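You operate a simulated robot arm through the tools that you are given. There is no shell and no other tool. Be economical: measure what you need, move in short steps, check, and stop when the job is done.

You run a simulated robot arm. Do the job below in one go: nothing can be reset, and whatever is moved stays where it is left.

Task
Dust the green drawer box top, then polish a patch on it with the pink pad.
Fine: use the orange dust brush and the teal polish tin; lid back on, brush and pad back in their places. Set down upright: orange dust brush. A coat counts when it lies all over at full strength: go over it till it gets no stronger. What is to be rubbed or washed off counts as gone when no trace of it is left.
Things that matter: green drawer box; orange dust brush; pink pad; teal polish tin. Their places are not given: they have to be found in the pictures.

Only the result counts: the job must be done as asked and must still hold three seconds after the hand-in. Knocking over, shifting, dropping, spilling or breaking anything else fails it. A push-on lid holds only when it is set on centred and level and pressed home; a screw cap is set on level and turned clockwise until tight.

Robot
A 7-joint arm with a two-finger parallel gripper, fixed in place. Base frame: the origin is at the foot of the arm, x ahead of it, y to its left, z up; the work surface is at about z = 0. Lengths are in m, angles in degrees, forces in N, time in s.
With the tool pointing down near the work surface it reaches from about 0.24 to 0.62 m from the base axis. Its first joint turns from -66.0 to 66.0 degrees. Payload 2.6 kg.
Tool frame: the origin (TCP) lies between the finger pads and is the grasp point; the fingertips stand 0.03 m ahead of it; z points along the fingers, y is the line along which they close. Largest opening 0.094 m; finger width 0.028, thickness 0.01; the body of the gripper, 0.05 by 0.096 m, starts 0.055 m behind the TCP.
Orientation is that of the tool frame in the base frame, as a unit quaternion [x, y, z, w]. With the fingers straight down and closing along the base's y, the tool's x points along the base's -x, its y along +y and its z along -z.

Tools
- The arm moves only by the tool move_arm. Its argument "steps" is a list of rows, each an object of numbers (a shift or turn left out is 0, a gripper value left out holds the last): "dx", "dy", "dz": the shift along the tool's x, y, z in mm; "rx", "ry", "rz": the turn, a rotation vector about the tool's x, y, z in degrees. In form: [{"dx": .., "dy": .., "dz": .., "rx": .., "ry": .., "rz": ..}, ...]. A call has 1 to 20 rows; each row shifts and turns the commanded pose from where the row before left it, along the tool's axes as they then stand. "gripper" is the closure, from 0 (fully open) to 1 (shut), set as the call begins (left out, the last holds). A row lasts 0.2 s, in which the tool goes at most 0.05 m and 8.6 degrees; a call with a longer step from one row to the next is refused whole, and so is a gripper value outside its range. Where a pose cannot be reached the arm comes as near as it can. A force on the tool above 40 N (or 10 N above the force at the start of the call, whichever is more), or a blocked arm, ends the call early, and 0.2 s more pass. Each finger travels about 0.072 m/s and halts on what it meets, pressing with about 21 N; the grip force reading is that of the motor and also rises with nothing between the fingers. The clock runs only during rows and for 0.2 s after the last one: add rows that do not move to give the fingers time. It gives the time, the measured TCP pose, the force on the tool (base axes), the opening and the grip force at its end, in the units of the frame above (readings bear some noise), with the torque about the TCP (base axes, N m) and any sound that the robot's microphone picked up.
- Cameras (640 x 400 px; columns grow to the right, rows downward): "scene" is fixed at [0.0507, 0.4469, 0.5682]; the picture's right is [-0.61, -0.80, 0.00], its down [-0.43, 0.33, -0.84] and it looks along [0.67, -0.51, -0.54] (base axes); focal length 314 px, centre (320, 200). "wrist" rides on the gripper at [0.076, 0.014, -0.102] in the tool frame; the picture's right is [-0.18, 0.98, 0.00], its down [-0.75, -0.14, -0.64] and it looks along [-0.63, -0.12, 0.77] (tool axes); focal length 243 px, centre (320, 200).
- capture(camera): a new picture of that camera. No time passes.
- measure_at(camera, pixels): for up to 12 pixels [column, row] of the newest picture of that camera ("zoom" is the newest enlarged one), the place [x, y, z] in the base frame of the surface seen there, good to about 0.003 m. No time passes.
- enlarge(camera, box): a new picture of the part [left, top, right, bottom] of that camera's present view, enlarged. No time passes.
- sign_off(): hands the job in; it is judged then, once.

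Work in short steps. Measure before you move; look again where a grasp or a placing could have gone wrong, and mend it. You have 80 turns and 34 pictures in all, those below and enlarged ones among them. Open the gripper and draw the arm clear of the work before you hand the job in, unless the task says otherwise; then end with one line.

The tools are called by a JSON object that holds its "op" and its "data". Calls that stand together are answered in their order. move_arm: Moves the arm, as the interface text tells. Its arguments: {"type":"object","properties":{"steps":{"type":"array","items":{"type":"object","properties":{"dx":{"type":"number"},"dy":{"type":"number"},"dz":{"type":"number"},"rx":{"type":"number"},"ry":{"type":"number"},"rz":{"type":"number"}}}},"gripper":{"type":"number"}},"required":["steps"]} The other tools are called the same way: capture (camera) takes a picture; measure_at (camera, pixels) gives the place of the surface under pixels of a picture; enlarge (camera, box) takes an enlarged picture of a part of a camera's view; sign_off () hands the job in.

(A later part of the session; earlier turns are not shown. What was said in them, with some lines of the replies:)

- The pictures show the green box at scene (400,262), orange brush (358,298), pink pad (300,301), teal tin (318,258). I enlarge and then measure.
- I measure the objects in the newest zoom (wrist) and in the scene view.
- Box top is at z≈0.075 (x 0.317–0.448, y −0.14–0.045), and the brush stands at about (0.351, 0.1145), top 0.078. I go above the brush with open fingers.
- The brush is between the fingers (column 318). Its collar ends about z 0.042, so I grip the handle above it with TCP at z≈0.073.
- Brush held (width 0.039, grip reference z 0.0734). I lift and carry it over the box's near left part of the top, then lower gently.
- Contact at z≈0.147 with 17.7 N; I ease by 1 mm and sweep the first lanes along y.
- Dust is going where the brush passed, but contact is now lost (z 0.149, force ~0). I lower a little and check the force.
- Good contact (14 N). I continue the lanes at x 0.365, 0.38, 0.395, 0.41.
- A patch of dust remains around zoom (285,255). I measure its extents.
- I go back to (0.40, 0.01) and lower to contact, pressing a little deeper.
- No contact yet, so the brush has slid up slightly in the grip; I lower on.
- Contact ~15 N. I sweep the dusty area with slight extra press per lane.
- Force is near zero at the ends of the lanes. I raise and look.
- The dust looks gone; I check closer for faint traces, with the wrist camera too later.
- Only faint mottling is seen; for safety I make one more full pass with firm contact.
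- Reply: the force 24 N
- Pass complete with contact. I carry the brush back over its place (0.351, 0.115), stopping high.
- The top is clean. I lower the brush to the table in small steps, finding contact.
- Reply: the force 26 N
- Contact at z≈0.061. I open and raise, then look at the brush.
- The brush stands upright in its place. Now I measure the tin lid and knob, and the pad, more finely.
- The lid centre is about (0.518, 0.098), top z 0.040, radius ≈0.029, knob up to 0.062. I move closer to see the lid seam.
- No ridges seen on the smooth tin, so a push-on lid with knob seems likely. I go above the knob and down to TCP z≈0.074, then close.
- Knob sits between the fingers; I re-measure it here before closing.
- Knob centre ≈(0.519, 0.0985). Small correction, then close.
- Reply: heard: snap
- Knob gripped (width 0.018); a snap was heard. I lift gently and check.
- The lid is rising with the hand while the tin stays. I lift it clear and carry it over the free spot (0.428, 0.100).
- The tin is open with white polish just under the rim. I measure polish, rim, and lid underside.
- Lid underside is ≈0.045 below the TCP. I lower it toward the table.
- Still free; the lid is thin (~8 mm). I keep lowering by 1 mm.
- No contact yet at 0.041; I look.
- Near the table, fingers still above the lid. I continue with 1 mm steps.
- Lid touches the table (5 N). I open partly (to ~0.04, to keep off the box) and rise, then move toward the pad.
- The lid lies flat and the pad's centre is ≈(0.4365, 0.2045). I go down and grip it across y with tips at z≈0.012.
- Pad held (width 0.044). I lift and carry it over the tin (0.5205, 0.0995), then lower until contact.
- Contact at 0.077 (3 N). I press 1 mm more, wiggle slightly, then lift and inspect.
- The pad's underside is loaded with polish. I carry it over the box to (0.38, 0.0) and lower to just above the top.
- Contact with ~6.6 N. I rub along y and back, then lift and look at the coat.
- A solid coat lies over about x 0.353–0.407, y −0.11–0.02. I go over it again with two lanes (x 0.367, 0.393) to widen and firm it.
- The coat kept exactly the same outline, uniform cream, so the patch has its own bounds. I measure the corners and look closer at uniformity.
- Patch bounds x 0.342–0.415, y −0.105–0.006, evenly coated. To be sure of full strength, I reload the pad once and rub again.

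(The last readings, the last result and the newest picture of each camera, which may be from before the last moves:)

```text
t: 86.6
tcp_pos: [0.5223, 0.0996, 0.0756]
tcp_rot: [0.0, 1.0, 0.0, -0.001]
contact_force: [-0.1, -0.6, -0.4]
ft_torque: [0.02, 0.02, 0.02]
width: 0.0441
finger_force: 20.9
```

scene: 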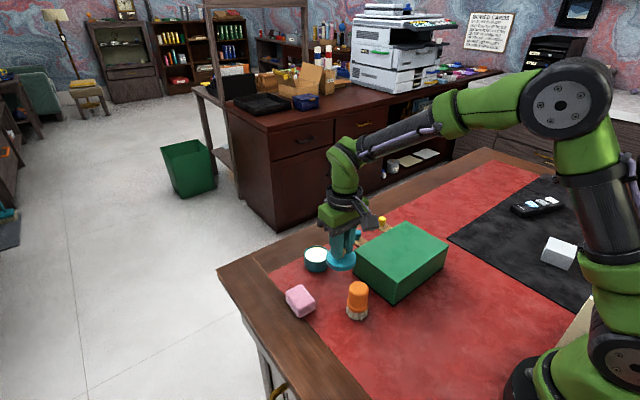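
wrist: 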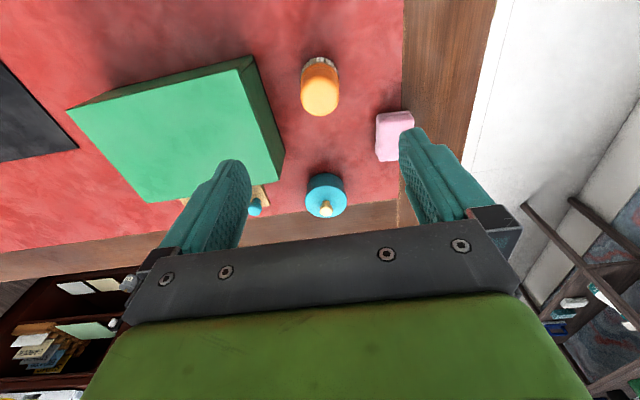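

{"op": "move_arm", "data": {"steps": [{"dz": 1}, {}]}}

{"op": "move_arm", "data": {"steps": [{"dz": 0.7}, {}]}}

```text
t: 87.2
tcp_pos: [0.5219, 0.0987, 0.0753]
tcp_rot: [0.0, 1.0, 0.0, 0.0]
contact_force: [-0.1, 0.5, -1.1]
ft_torque: [-0.01, 0.0, -0.01]
width: 0.0441
finger_force: 20.9
```

```text
t: 87.8
tcp_pos: [0.5211, 0.0987, 0.0741]
tcp_rot: [0.0, 1.0, 0.0, -0.001]
contact_force: [1.2, -0.8, 0.1]
ft_torque: [0.02, 0.02, 0.0]
width: 0.0442
finger_force: 21.2
```

{"op": "move_arm", "data": {"steps": [{"dz": 0.7}, {}]}}

{"op": "move_arm", "data": {"steps": [{"dz": 0.5}, {}]}}

```text
t: 88.4
tcp_pos: [0.5217, 0.0997, 0.0737]
tcp_rot: [0.0, 1.0, 0.0, 0.001]
contact_force: [-4.7, -2.9, 10.1]
ft_torque: [-0.07, 0.43, 0.02]
width: 0.0438
finger_force: 21.0
```

```text
t: 89.0
tcp_pos: [0.5222, 0.0989, 0.0747]
tcp_rot: [0.001, 1.0, 0.0, 0.001]
contact_force: [-9.1, -2.6, 20.7]
ft_torque: [-0.1, 0.58, 0.0]
width: 0.0442
finger_force: 21.4
```

Reloaded. Back to the box: down over (0.366, −0.005) to near contact at z≈0.1135.

{"op": "move_arm", "data": {"steps": [{"dz": -35}, {"dz": -35}, {"dz": -30}, {"dx": 39, "dy": -26}, {"dx": 39, "dy": -26}, {"dx": 39, "dy": -26}, {"dx": 39, "dy": -26}, {"dz": 30}, {"dz": 28.5}, {"dz": 1}, {}]}}

{"op": "move_arm", "data": {"steps": [{"dz": 1}, {}]}}

```text
t: 91.4
tcp_pos: [0.3653, -0.0042, 0.1137]
tcp_rot: [0.0, 1.0, -0.001, 0.001]
contact_force: [-10.5, -0.6, 25.0]
ft_torque: [-0.02, 0.24, -0.13]
width: 0.0442
finger_force: 20.6
```

```text
t: 92.0
tcp_pos: [0.3672, -0.004, 0.1134]
tcp_rot: [-0.001, 1.0, 0.0, 0.001]
contact_force: [-6.4, 0.7, 25.9]
ft_torque: [0.07, 0.13, -0.03]
width: 0.0443
finger_force: 21.3
```

Firm contact; I ease slightly and rub in lanes over the patch.

{"op": "move_arm", "data": {"steps": [{"dz": -0.5}, {"dy": -22}, {"dy": -22}, {"dy": -22}, {"dy": -22}, {"dx": -13, "dz": 0.3}, {"dy": 22}, {"dy": 22}, {"dy": 22}, {"dy": 22}, {"dx": -13, "dz": 0.4}, {"dy": -22}, {"dy": -22}, {"dy": -22}, {"dy": -22}, {}]}}

{"op": "move_arm", "data": {"steps": [{"dz": 0.5}, {"dx": 13}, {"dy": 22}, {"dy": 22}, {"dy": 22}, {"dy": 22}, {"dz": -30}, {"dz": -30}, {"dy": 45}, {"dy": 45}, {"dy": 30}, {}]}}

{"op": "enlarge", "data": {"camera": "scene", "box": [320, 200, 464, 290]}}

```text
t: 95.4
tcp_pos: [0.3915, -0.0935, 0.1124]
tcp_rot: [-0.001, 1.0, 0.001, 0.0]
contact_force: [-0.2, 4.7, 7.4]
ft_torque: [0.09, 0.11, -0.06]
width: 0.0441
finger_force: 21.1
```

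```text
t: 98.0
tcp_pos: [0.3781, 0.1141, 0.1717]
tcp_rot: [0.001, 1.0, 0.0, 0.0]
contact_force: [-0.1, 0.3, -0.7]
ft_torque: [0.0, -0.02, 0.0]
width: 0.0442
finger_force: 21.5
```

```text
4.44 times, centred on (392, 245) of scene
```

zoom: 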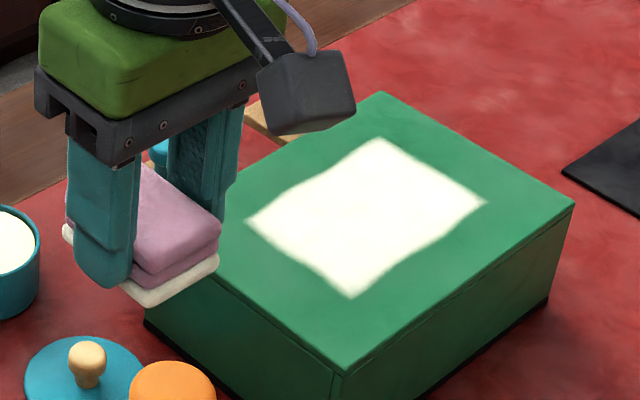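

The coat is unchanged, thus at full strength. I take the pad back to its place (0.436, 0.203).

{"op": "move_arm", "data": {"steps": [{"dx": -29, "dy": 44}, {"dx": -29, "dy": 45}, {}, {"dz": 45}, {"dz": 45}, {"dz": 39}, {}]}}

{"op": "move_arm", "data": {"steps": [{"dz": 2}, {"dz": 2}, {}]}}

{"op": "move_arm", "data": {"steps": [{"dz": 1}, {}]}}

```text
refused: row 1 steps farther than a row can; nothing moved
```

```text
t: 98.8
tcp_pos: [0.3783, 0.115, 0.168]
tcp_rot: [0.0, 1.0, 0.0, 0.0]
contact_force: [0.9, 0.3, -0.7]
ft_torque: [0.01, 0.0, 0.02]
width: 0.044
finger_force: 21.0
```

```text
t: 99.4
tcp_pos: [0.378, 0.1144, 0.1661]
tcp_rot: [0.0, 1.0, 0.0, -0.001]
contact_force: [-0.5, -0.5, -0.8]
ft_torque: [0.03, 0.02, 0.02]
width: 0.044
finger_force: 21.1
```

The first row was too long and was refused; only 5 mm of lowering happened in free air. I repeat in shorter rows.

{"op": "move_arm", "data": {"steps": [{"dx": -20, "dy": 30}, {"dx": -20, "dy": 30}, {"dx": -18, "dy": 29}, {}, {"dz": 45}, {"dz": 45}, {"dz": 32}, {}]}}

```text
t: 101.2
tcp_pos: [0.4343, 0.204, 0.043]
tcp_rot: [-0.001, 1.0, 0.0, -0.001]
contact_force: [-0.2, -0.5, -0.9]
ft_torque: [-0.03, 0.0, 0.03]
width: 0.0445
finger_force: 21.1
```

{"op": "move_arm", "data": {"steps": [{"dx": -1, "dz": 2.5}, {"dz": 2}, {}]}}

{"op": "move_arm", "data": {"steps": [{"dz": 1}, {}]}}

```text
t: 102.0
tcp_pos: [0.4371, 0.2046, 0.0394]
tcp_rot: [-0.001, 1.0, 0.0, 0.0]
contact_force: [0.0, -0.1, 0.6]
ft_torque: [0.0, -0.01, 0.02]
width: 0.0439
finger_force: 21.4
```

```text
t: 102.6
tcp_pos: [0.437, 0.2031, 0.0398]
tcp_rot: [0.0, 1.0, 0.0, 0.0]
contact_force: [0.6, 0.7, -0.6]
ft_torque: [0.0, -0.06, 0.02]
width: 0.0441
finger_force: 21.2
```

{"op": "move_arm", "data": {"steps": [{"dz": 1}, {}]}}

{"op": "move_arm", "data": {"steps": [{"dz": 0.8}, {}]}}

```text
t: 103.2
tcp_pos: [0.4374, 0.2029, 0.0385]
tcp_rot: [0.0, 1.0, 0.0, 0.0]
contact_force: [0.2, 0.3, -0.8]
ft_torque: [0.04, -0.04, 0.01]
width: 0.0441
finger_force: 21.3
```

```text
t: 103.8
tcp_pos: [0.4369, 0.2035, 0.0373]
tcp_rot: [-0.001, 1.0, 0.001, 0.0]
contact_force: [-0.1, 0.3, 0.2]
ft_torque: [-0.04, 0.0, 0.01]
width: 0.0443
finger_force: 20.9
```

{"op": "move_arm", "data": {"steps": [{"dz": 0.8}, {}]}}

{"op": "move_arm", "data": {"steps": [{"dz": 0.7}, {}]}}

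```text
t: 104.4
tcp_pos: [0.4377, 0.2038, 0.0365]
tcp_rot: [0.001, 1.0, -0.001, 0.0]
contact_force: [-0.9, -1.1, 4.8]
ft_torque: [-0.04, -0.05, -0.02]
width: 0.0443
finger_force: 20.8
```

```text
t: 105.0
tcp_pos: [0.4377, 0.2041, 0.0372]
tcp_rot: [0.0, 1.0, 0.0, 0.0]
contact_force: [-4.5, -3.3, 12.7]
ft_torque: [-0.08, 0.07, -0.02]
width: 0.044
finger_force: 21.0
```

The pad is on the table. I open and rise, then look.

{"op": "move_arm", "data": {"steps": [{}, {}, {}, {}, {"dz": -40}, {"dz": -40}, {"dz": -40}, {}], "gripper": 0}}

{"op": "move_arm", "data": {"steps": [{"dx": 4, "dy": -35}, {"dx": 3, "dy": -35}, {"dx": 3, "dy": -33}, {}], "gripper": 0.55}}

{"op": "enlarge", "data": {"camera": "scene", "box": [270, 215, 414, 305]}}

```text
t: 106.8
tcp_pos: [0.4368, 0.2041, 0.1574]
tcp_rot: [-0.001, 1.0, 0.0, 0.0]
contact_force: [-0.4, -0.3, 0.5]
ft_torque: [-0.04, 0.02, -0.01]
width: 0.0939
finger_force: 0.1
```

```text
t: 107.8
tcp_pos: [0.4269, 0.1014, 0.1556]
tcp_rot: [0.0, 1.0, 0.0, -0.001]
contact_force: [0.8, 0.0, -0.8]
ft_torque: [0.02, 0.02, 0.0]
width: 0.0421
finger_force: 0.1
```

```text
4.44 times, centred on (342, 260) of scene
```

zoom: 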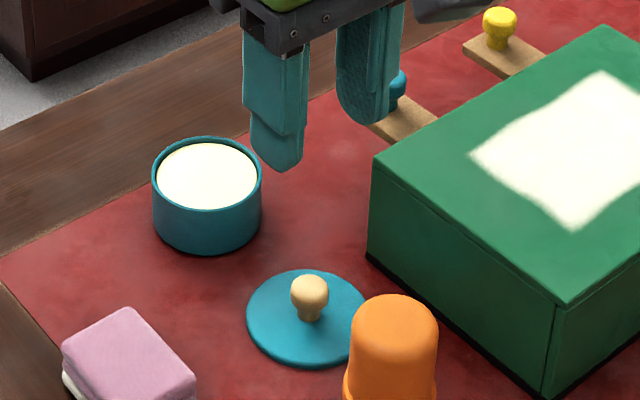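

Pad is back. I measure the tin rim and the lid/knob for the refit.

{"op": "measure_at", "data": {"camera": "zoom", "pixels": [[310, 280], [293, 295], [327, 295], [310, 318], [250, 318], [308, 364], [308, 272], [360, 300], [155, 172], [259, 178], [207, 139], [206, 209]]}}

```text
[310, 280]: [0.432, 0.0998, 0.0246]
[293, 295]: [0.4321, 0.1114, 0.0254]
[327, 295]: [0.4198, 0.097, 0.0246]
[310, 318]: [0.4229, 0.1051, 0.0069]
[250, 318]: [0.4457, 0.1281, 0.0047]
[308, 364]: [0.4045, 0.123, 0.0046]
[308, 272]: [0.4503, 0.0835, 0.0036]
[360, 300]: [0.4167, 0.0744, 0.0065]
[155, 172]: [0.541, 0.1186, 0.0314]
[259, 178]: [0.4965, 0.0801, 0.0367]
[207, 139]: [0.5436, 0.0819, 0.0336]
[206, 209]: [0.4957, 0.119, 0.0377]
```

Lid centre matches the release pose (0.4277, 0.1005). I lower to z≈0.039 and read the pose.

{"op": "move_arm", "data": {"steps": [{"dz": 40}, {"dz": 40}, {"dz": 36.5}, {}, {}]}}

{"op": "move_arm", "data": {"steps": [{}]}}

```text
t: 109.0
tcp_pos: [0.4277, 0.1009, 0.0407]
tcp_rot: [0.0, 1.0, 0.0, 0.0]
contact_force: [-0.8, -0.6, -0.7]
ft_torque: [0.01, -0.05, 0.01]
width: 0.0423
finger_force: 0.1
```

```text
t: 109.4
tcp_pos: [0.4269, 0.1011, 0.0411]
tcp_rot: [0.0, 1.0, 0.001, 0.0]
contact_force: [0.2, 0.2, 0.3]
ft_torque: [0.01, 0.01, 0.03]
width: 0.0424
finger_force: 0.1
```

{"op": "move_arm", "data": {"steps": [{"dz": 2}, {}]}}

{"op": "move_arm", "data": {"steps": [{}, {}, {}, {}], "gripper": 1}}

{"op": "move_arm", "data": {"steps": [{"dz": -40}, {"dz": -40}, {}, {}]}}

{"op": "move_arm", "data": {"steps": [{"dx": -46, "dy": -1}, {"dx": -46, "dy": -1}, {}, {}]}}

{"op": "enlarge", "data": {"camera": "scene", "box": [265, 195, 393, 275]}}

```text
t: 110.0
tcp_pos: [0.4279, 0.1001, 0.0381]
tcp_rot: [0.0, 1.0, 0.0, 0.001]
contact_force: [-0.1, -0.4, -0.1]
ft_torque: [-0.01, -0.01, -0.02]
width: 0.0423
finger_force: 0.1
```

```text
t: 111.0
tcp_pos: [0.427, 0.101, 0.0378]
tcp_rot: [-0.001, 1.0, 0.0, 0.0]
contact_force: [0.1, -0.8, 0.3]
ft_torque: [-0.02, 0.01, 0.0]
width: 0.0184
finger_force: 21.2
```

```text
t: 112.0
tcp_pos: [0.4285, 0.1003, 0.118]
tcp_rot: [-0.001, 1.0, 0.001, 0.0]
contact_force: [-0.3, 0.1, -0.2]
ft_torque: [0.01, 0.0, -0.01]
width: 0.0183
finger_force: 21.0
```

```text
t: 113.0
tcp_pos: [0.5207, 0.0985, 0.1182]
tcp_rot: [0.0, 1.0, 0.0, 0.001]
contact_force: [-0.7, -0.1, -0.7]
ft_torque: [-0.05, 0.03, -0.03]
width: 0.0184
finger_force: 21.3
```

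```text
5.00 times, centred on (329, 235) of scene
```

zoom: 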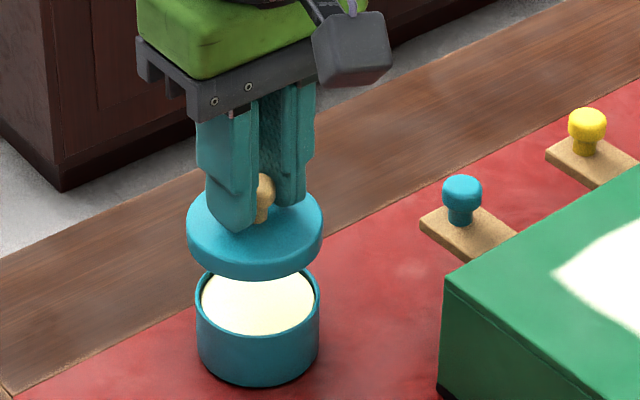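

The lid hangs above the tin; I measure both lid and tin edges to align them.

{"op": "measure_at", "data": {"camera": "zoom", "pixels": [[192, 228], [318, 228], [254, 250], [225, 198], [290, 196], [200, 330], [316, 330], [258, 365], [230, 362], [290, 360], [205, 300], [312, 300]]}}

{"op": "enlarge", "data": {"camera": "scene", "box": [295, 225, 339, 277]}}

```text
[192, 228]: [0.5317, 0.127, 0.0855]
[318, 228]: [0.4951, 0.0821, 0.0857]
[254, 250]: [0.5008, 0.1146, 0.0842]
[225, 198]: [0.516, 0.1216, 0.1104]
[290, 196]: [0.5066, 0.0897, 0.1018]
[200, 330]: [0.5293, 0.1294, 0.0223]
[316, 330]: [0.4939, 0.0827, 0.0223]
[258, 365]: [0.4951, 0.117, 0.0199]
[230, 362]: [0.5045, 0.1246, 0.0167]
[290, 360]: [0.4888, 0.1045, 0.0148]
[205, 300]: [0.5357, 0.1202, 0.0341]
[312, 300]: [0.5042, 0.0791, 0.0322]
```

```text
7.69 times, centred on (317, 251) of scene
```

zoom: 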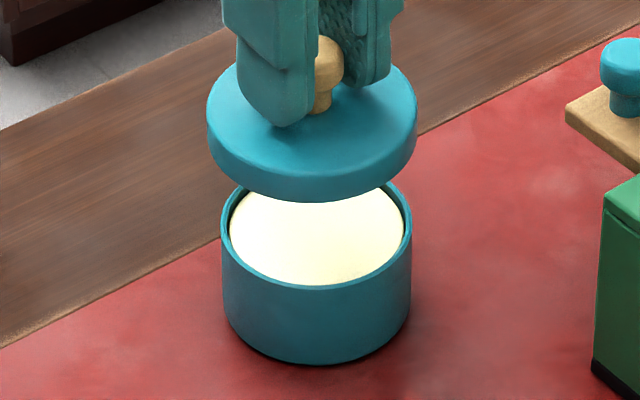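

Lid centre is ~1 mm left of the tin in the picture; I shift by (−1.0, −0.5) mm and lower to just above the rim, then look.

{"op": "move_arm", "data": {"steps": [{"dx": 1.0, "dy": -0.5, "dz": 20}, {"dz": 15}, {}, {}]}}

{"op": "enlarge", "data": {"camera": "scene", "box": [277, 226, 357, 276]}}

```text
t: 114.0
tcp_pos: [0.5187, 0.0977, 0.0831]
tcp_rot: [-0.001, 1.0, 0.0, 0.0]
contact_force: [-0.7, -0.5, 0.0]
ft_torque: [-0.03, -0.01, 0.03]
width: 0.0185
finger_force: 21.2
```

```text
8.00 times, centred on (317, 251) of scene
```

zoom: 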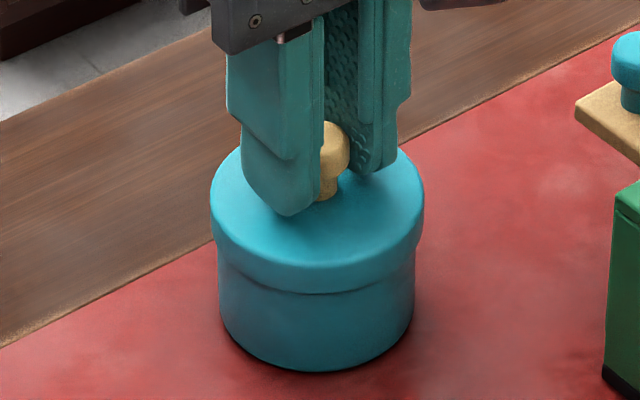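

Aligned laterally (lid 210–425, tin 218–414). I lower gently to contact.

{"op": "move_arm", "data": {"steps": [{"dz": 4}, {"dz": 2}, {"dz": 1}, {}]}}

{"op": "move_arm", "data": {"steps": [{"dz": 1}, {}]}}

{"op": "move_arm", "data": {"steps": [{"dz": 1}, {}]}}

```text
t: 115.0
tcp_pos: [0.5194, 0.0975, 0.0749]
tcp_rot: [0.0, 1.0, 0.0, 0.0]
contact_force: [0.7, -0.7, -1.3]
ft_torque: [0.02, -0.02, -0.02]
width: 0.0184
finger_force: 21.2
```

```text
t: 115.6
tcp_pos: [0.5195, 0.0972, 0.0752]
tcp_rot: [0.0, 1.0, 0.0, 0.0]
contact_force: [0.0, 0.7, 0.2]
ft_torque: [0.02, 0.01, -0.02]
width: 0.0183
finger_force: 21.0
```

```text
t: 116.2
tcp_pos: [0.5189, 0.0982, 0.0748]
tcp_rot: [-0.001, 1.0, 0.001, 0.001]
contact_force: [-0.1, 1.8, 8.6]
ft_torque: [0.01, 0.11, -0.03]
width: 0.018
finger_force: 21.9
heard: snap
```

A snap with 8.6 N: the lid seated. I press a little more to be sure.

{"op": "move_arm", "data": {"steps": [{"dz": 0.8}, {}, {}]}}

{"op": "move_arm", "data": {"steps": [{}, {}, {}, {"dz": -30}, {"dz": -40}, {"dz": -45}, {"dz": -45}, {"dz": -45}, {}], "gripper": 0.4}}

{"op": "enlarge", "data": {"camera": "scene", "box": [270, 205, 454, 320]}}

```text
t: 117.0
tcp_pos: [0.5196, 0.0989, 0.0738]
tcp_rot: [0.0, 1.0, 0.0, 0.002]
contact_force: [1.9, 2.2, 17.2]
ft_torque: [0.0, -0.08, -0.04]
width: 0.0182
finger_force: 21.1
```

```text
t: 119.0
tcp_pos: [0.5171, 0.0983, 0.2784]
tcp_rot: [-0.001, 1.0, 0.0, 0.0]
contact_force: [-0.6, 0.1, -0.5]
ft_torque: [-0.01, 0.0, 0.01]
width: 0.0567
finger_force: 0.1
```

```text
3.48 times, centred on (362, 262) of scene
```

zoom: 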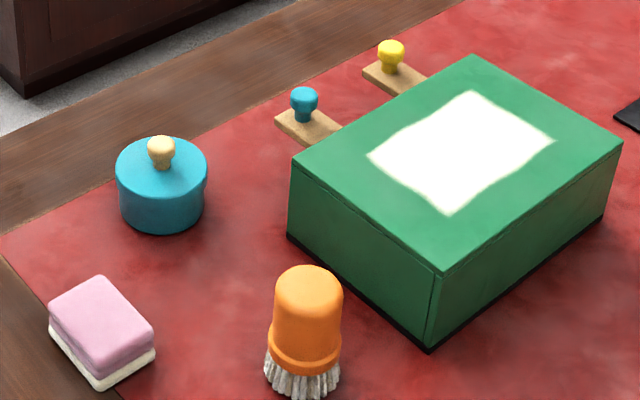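

Lid is on level, the brush stands upright, the pad is back, and the coat is even. I open the gripper fully and draw back, then hand in.

{"op": "move_arm", "data": {"steps": [{"dz": -40}, {"dx": 40}, {"dx": 40}, {}, {}], "gripper": 0}}

{"op": "sign_off", "data": {}}

```text
t: 120.2
tcp_pos: [0.437, 0.0998, 0.318]
tcp_rot: [0.0, 1.0, 0.0, -0.001]
contact_force: [0.3, 0.0, -0.4]
ft_torque: [0.0, 0.04, -0.01]
width: 0.0941
finger_force: 0.0
```

```text
The job is handed in.
```

The green box top is dusted and the patch on it is polished to full strength; the lid is snapped back on the tin, the brush is standing upright, the pad is back in its place, and the job is handed in.
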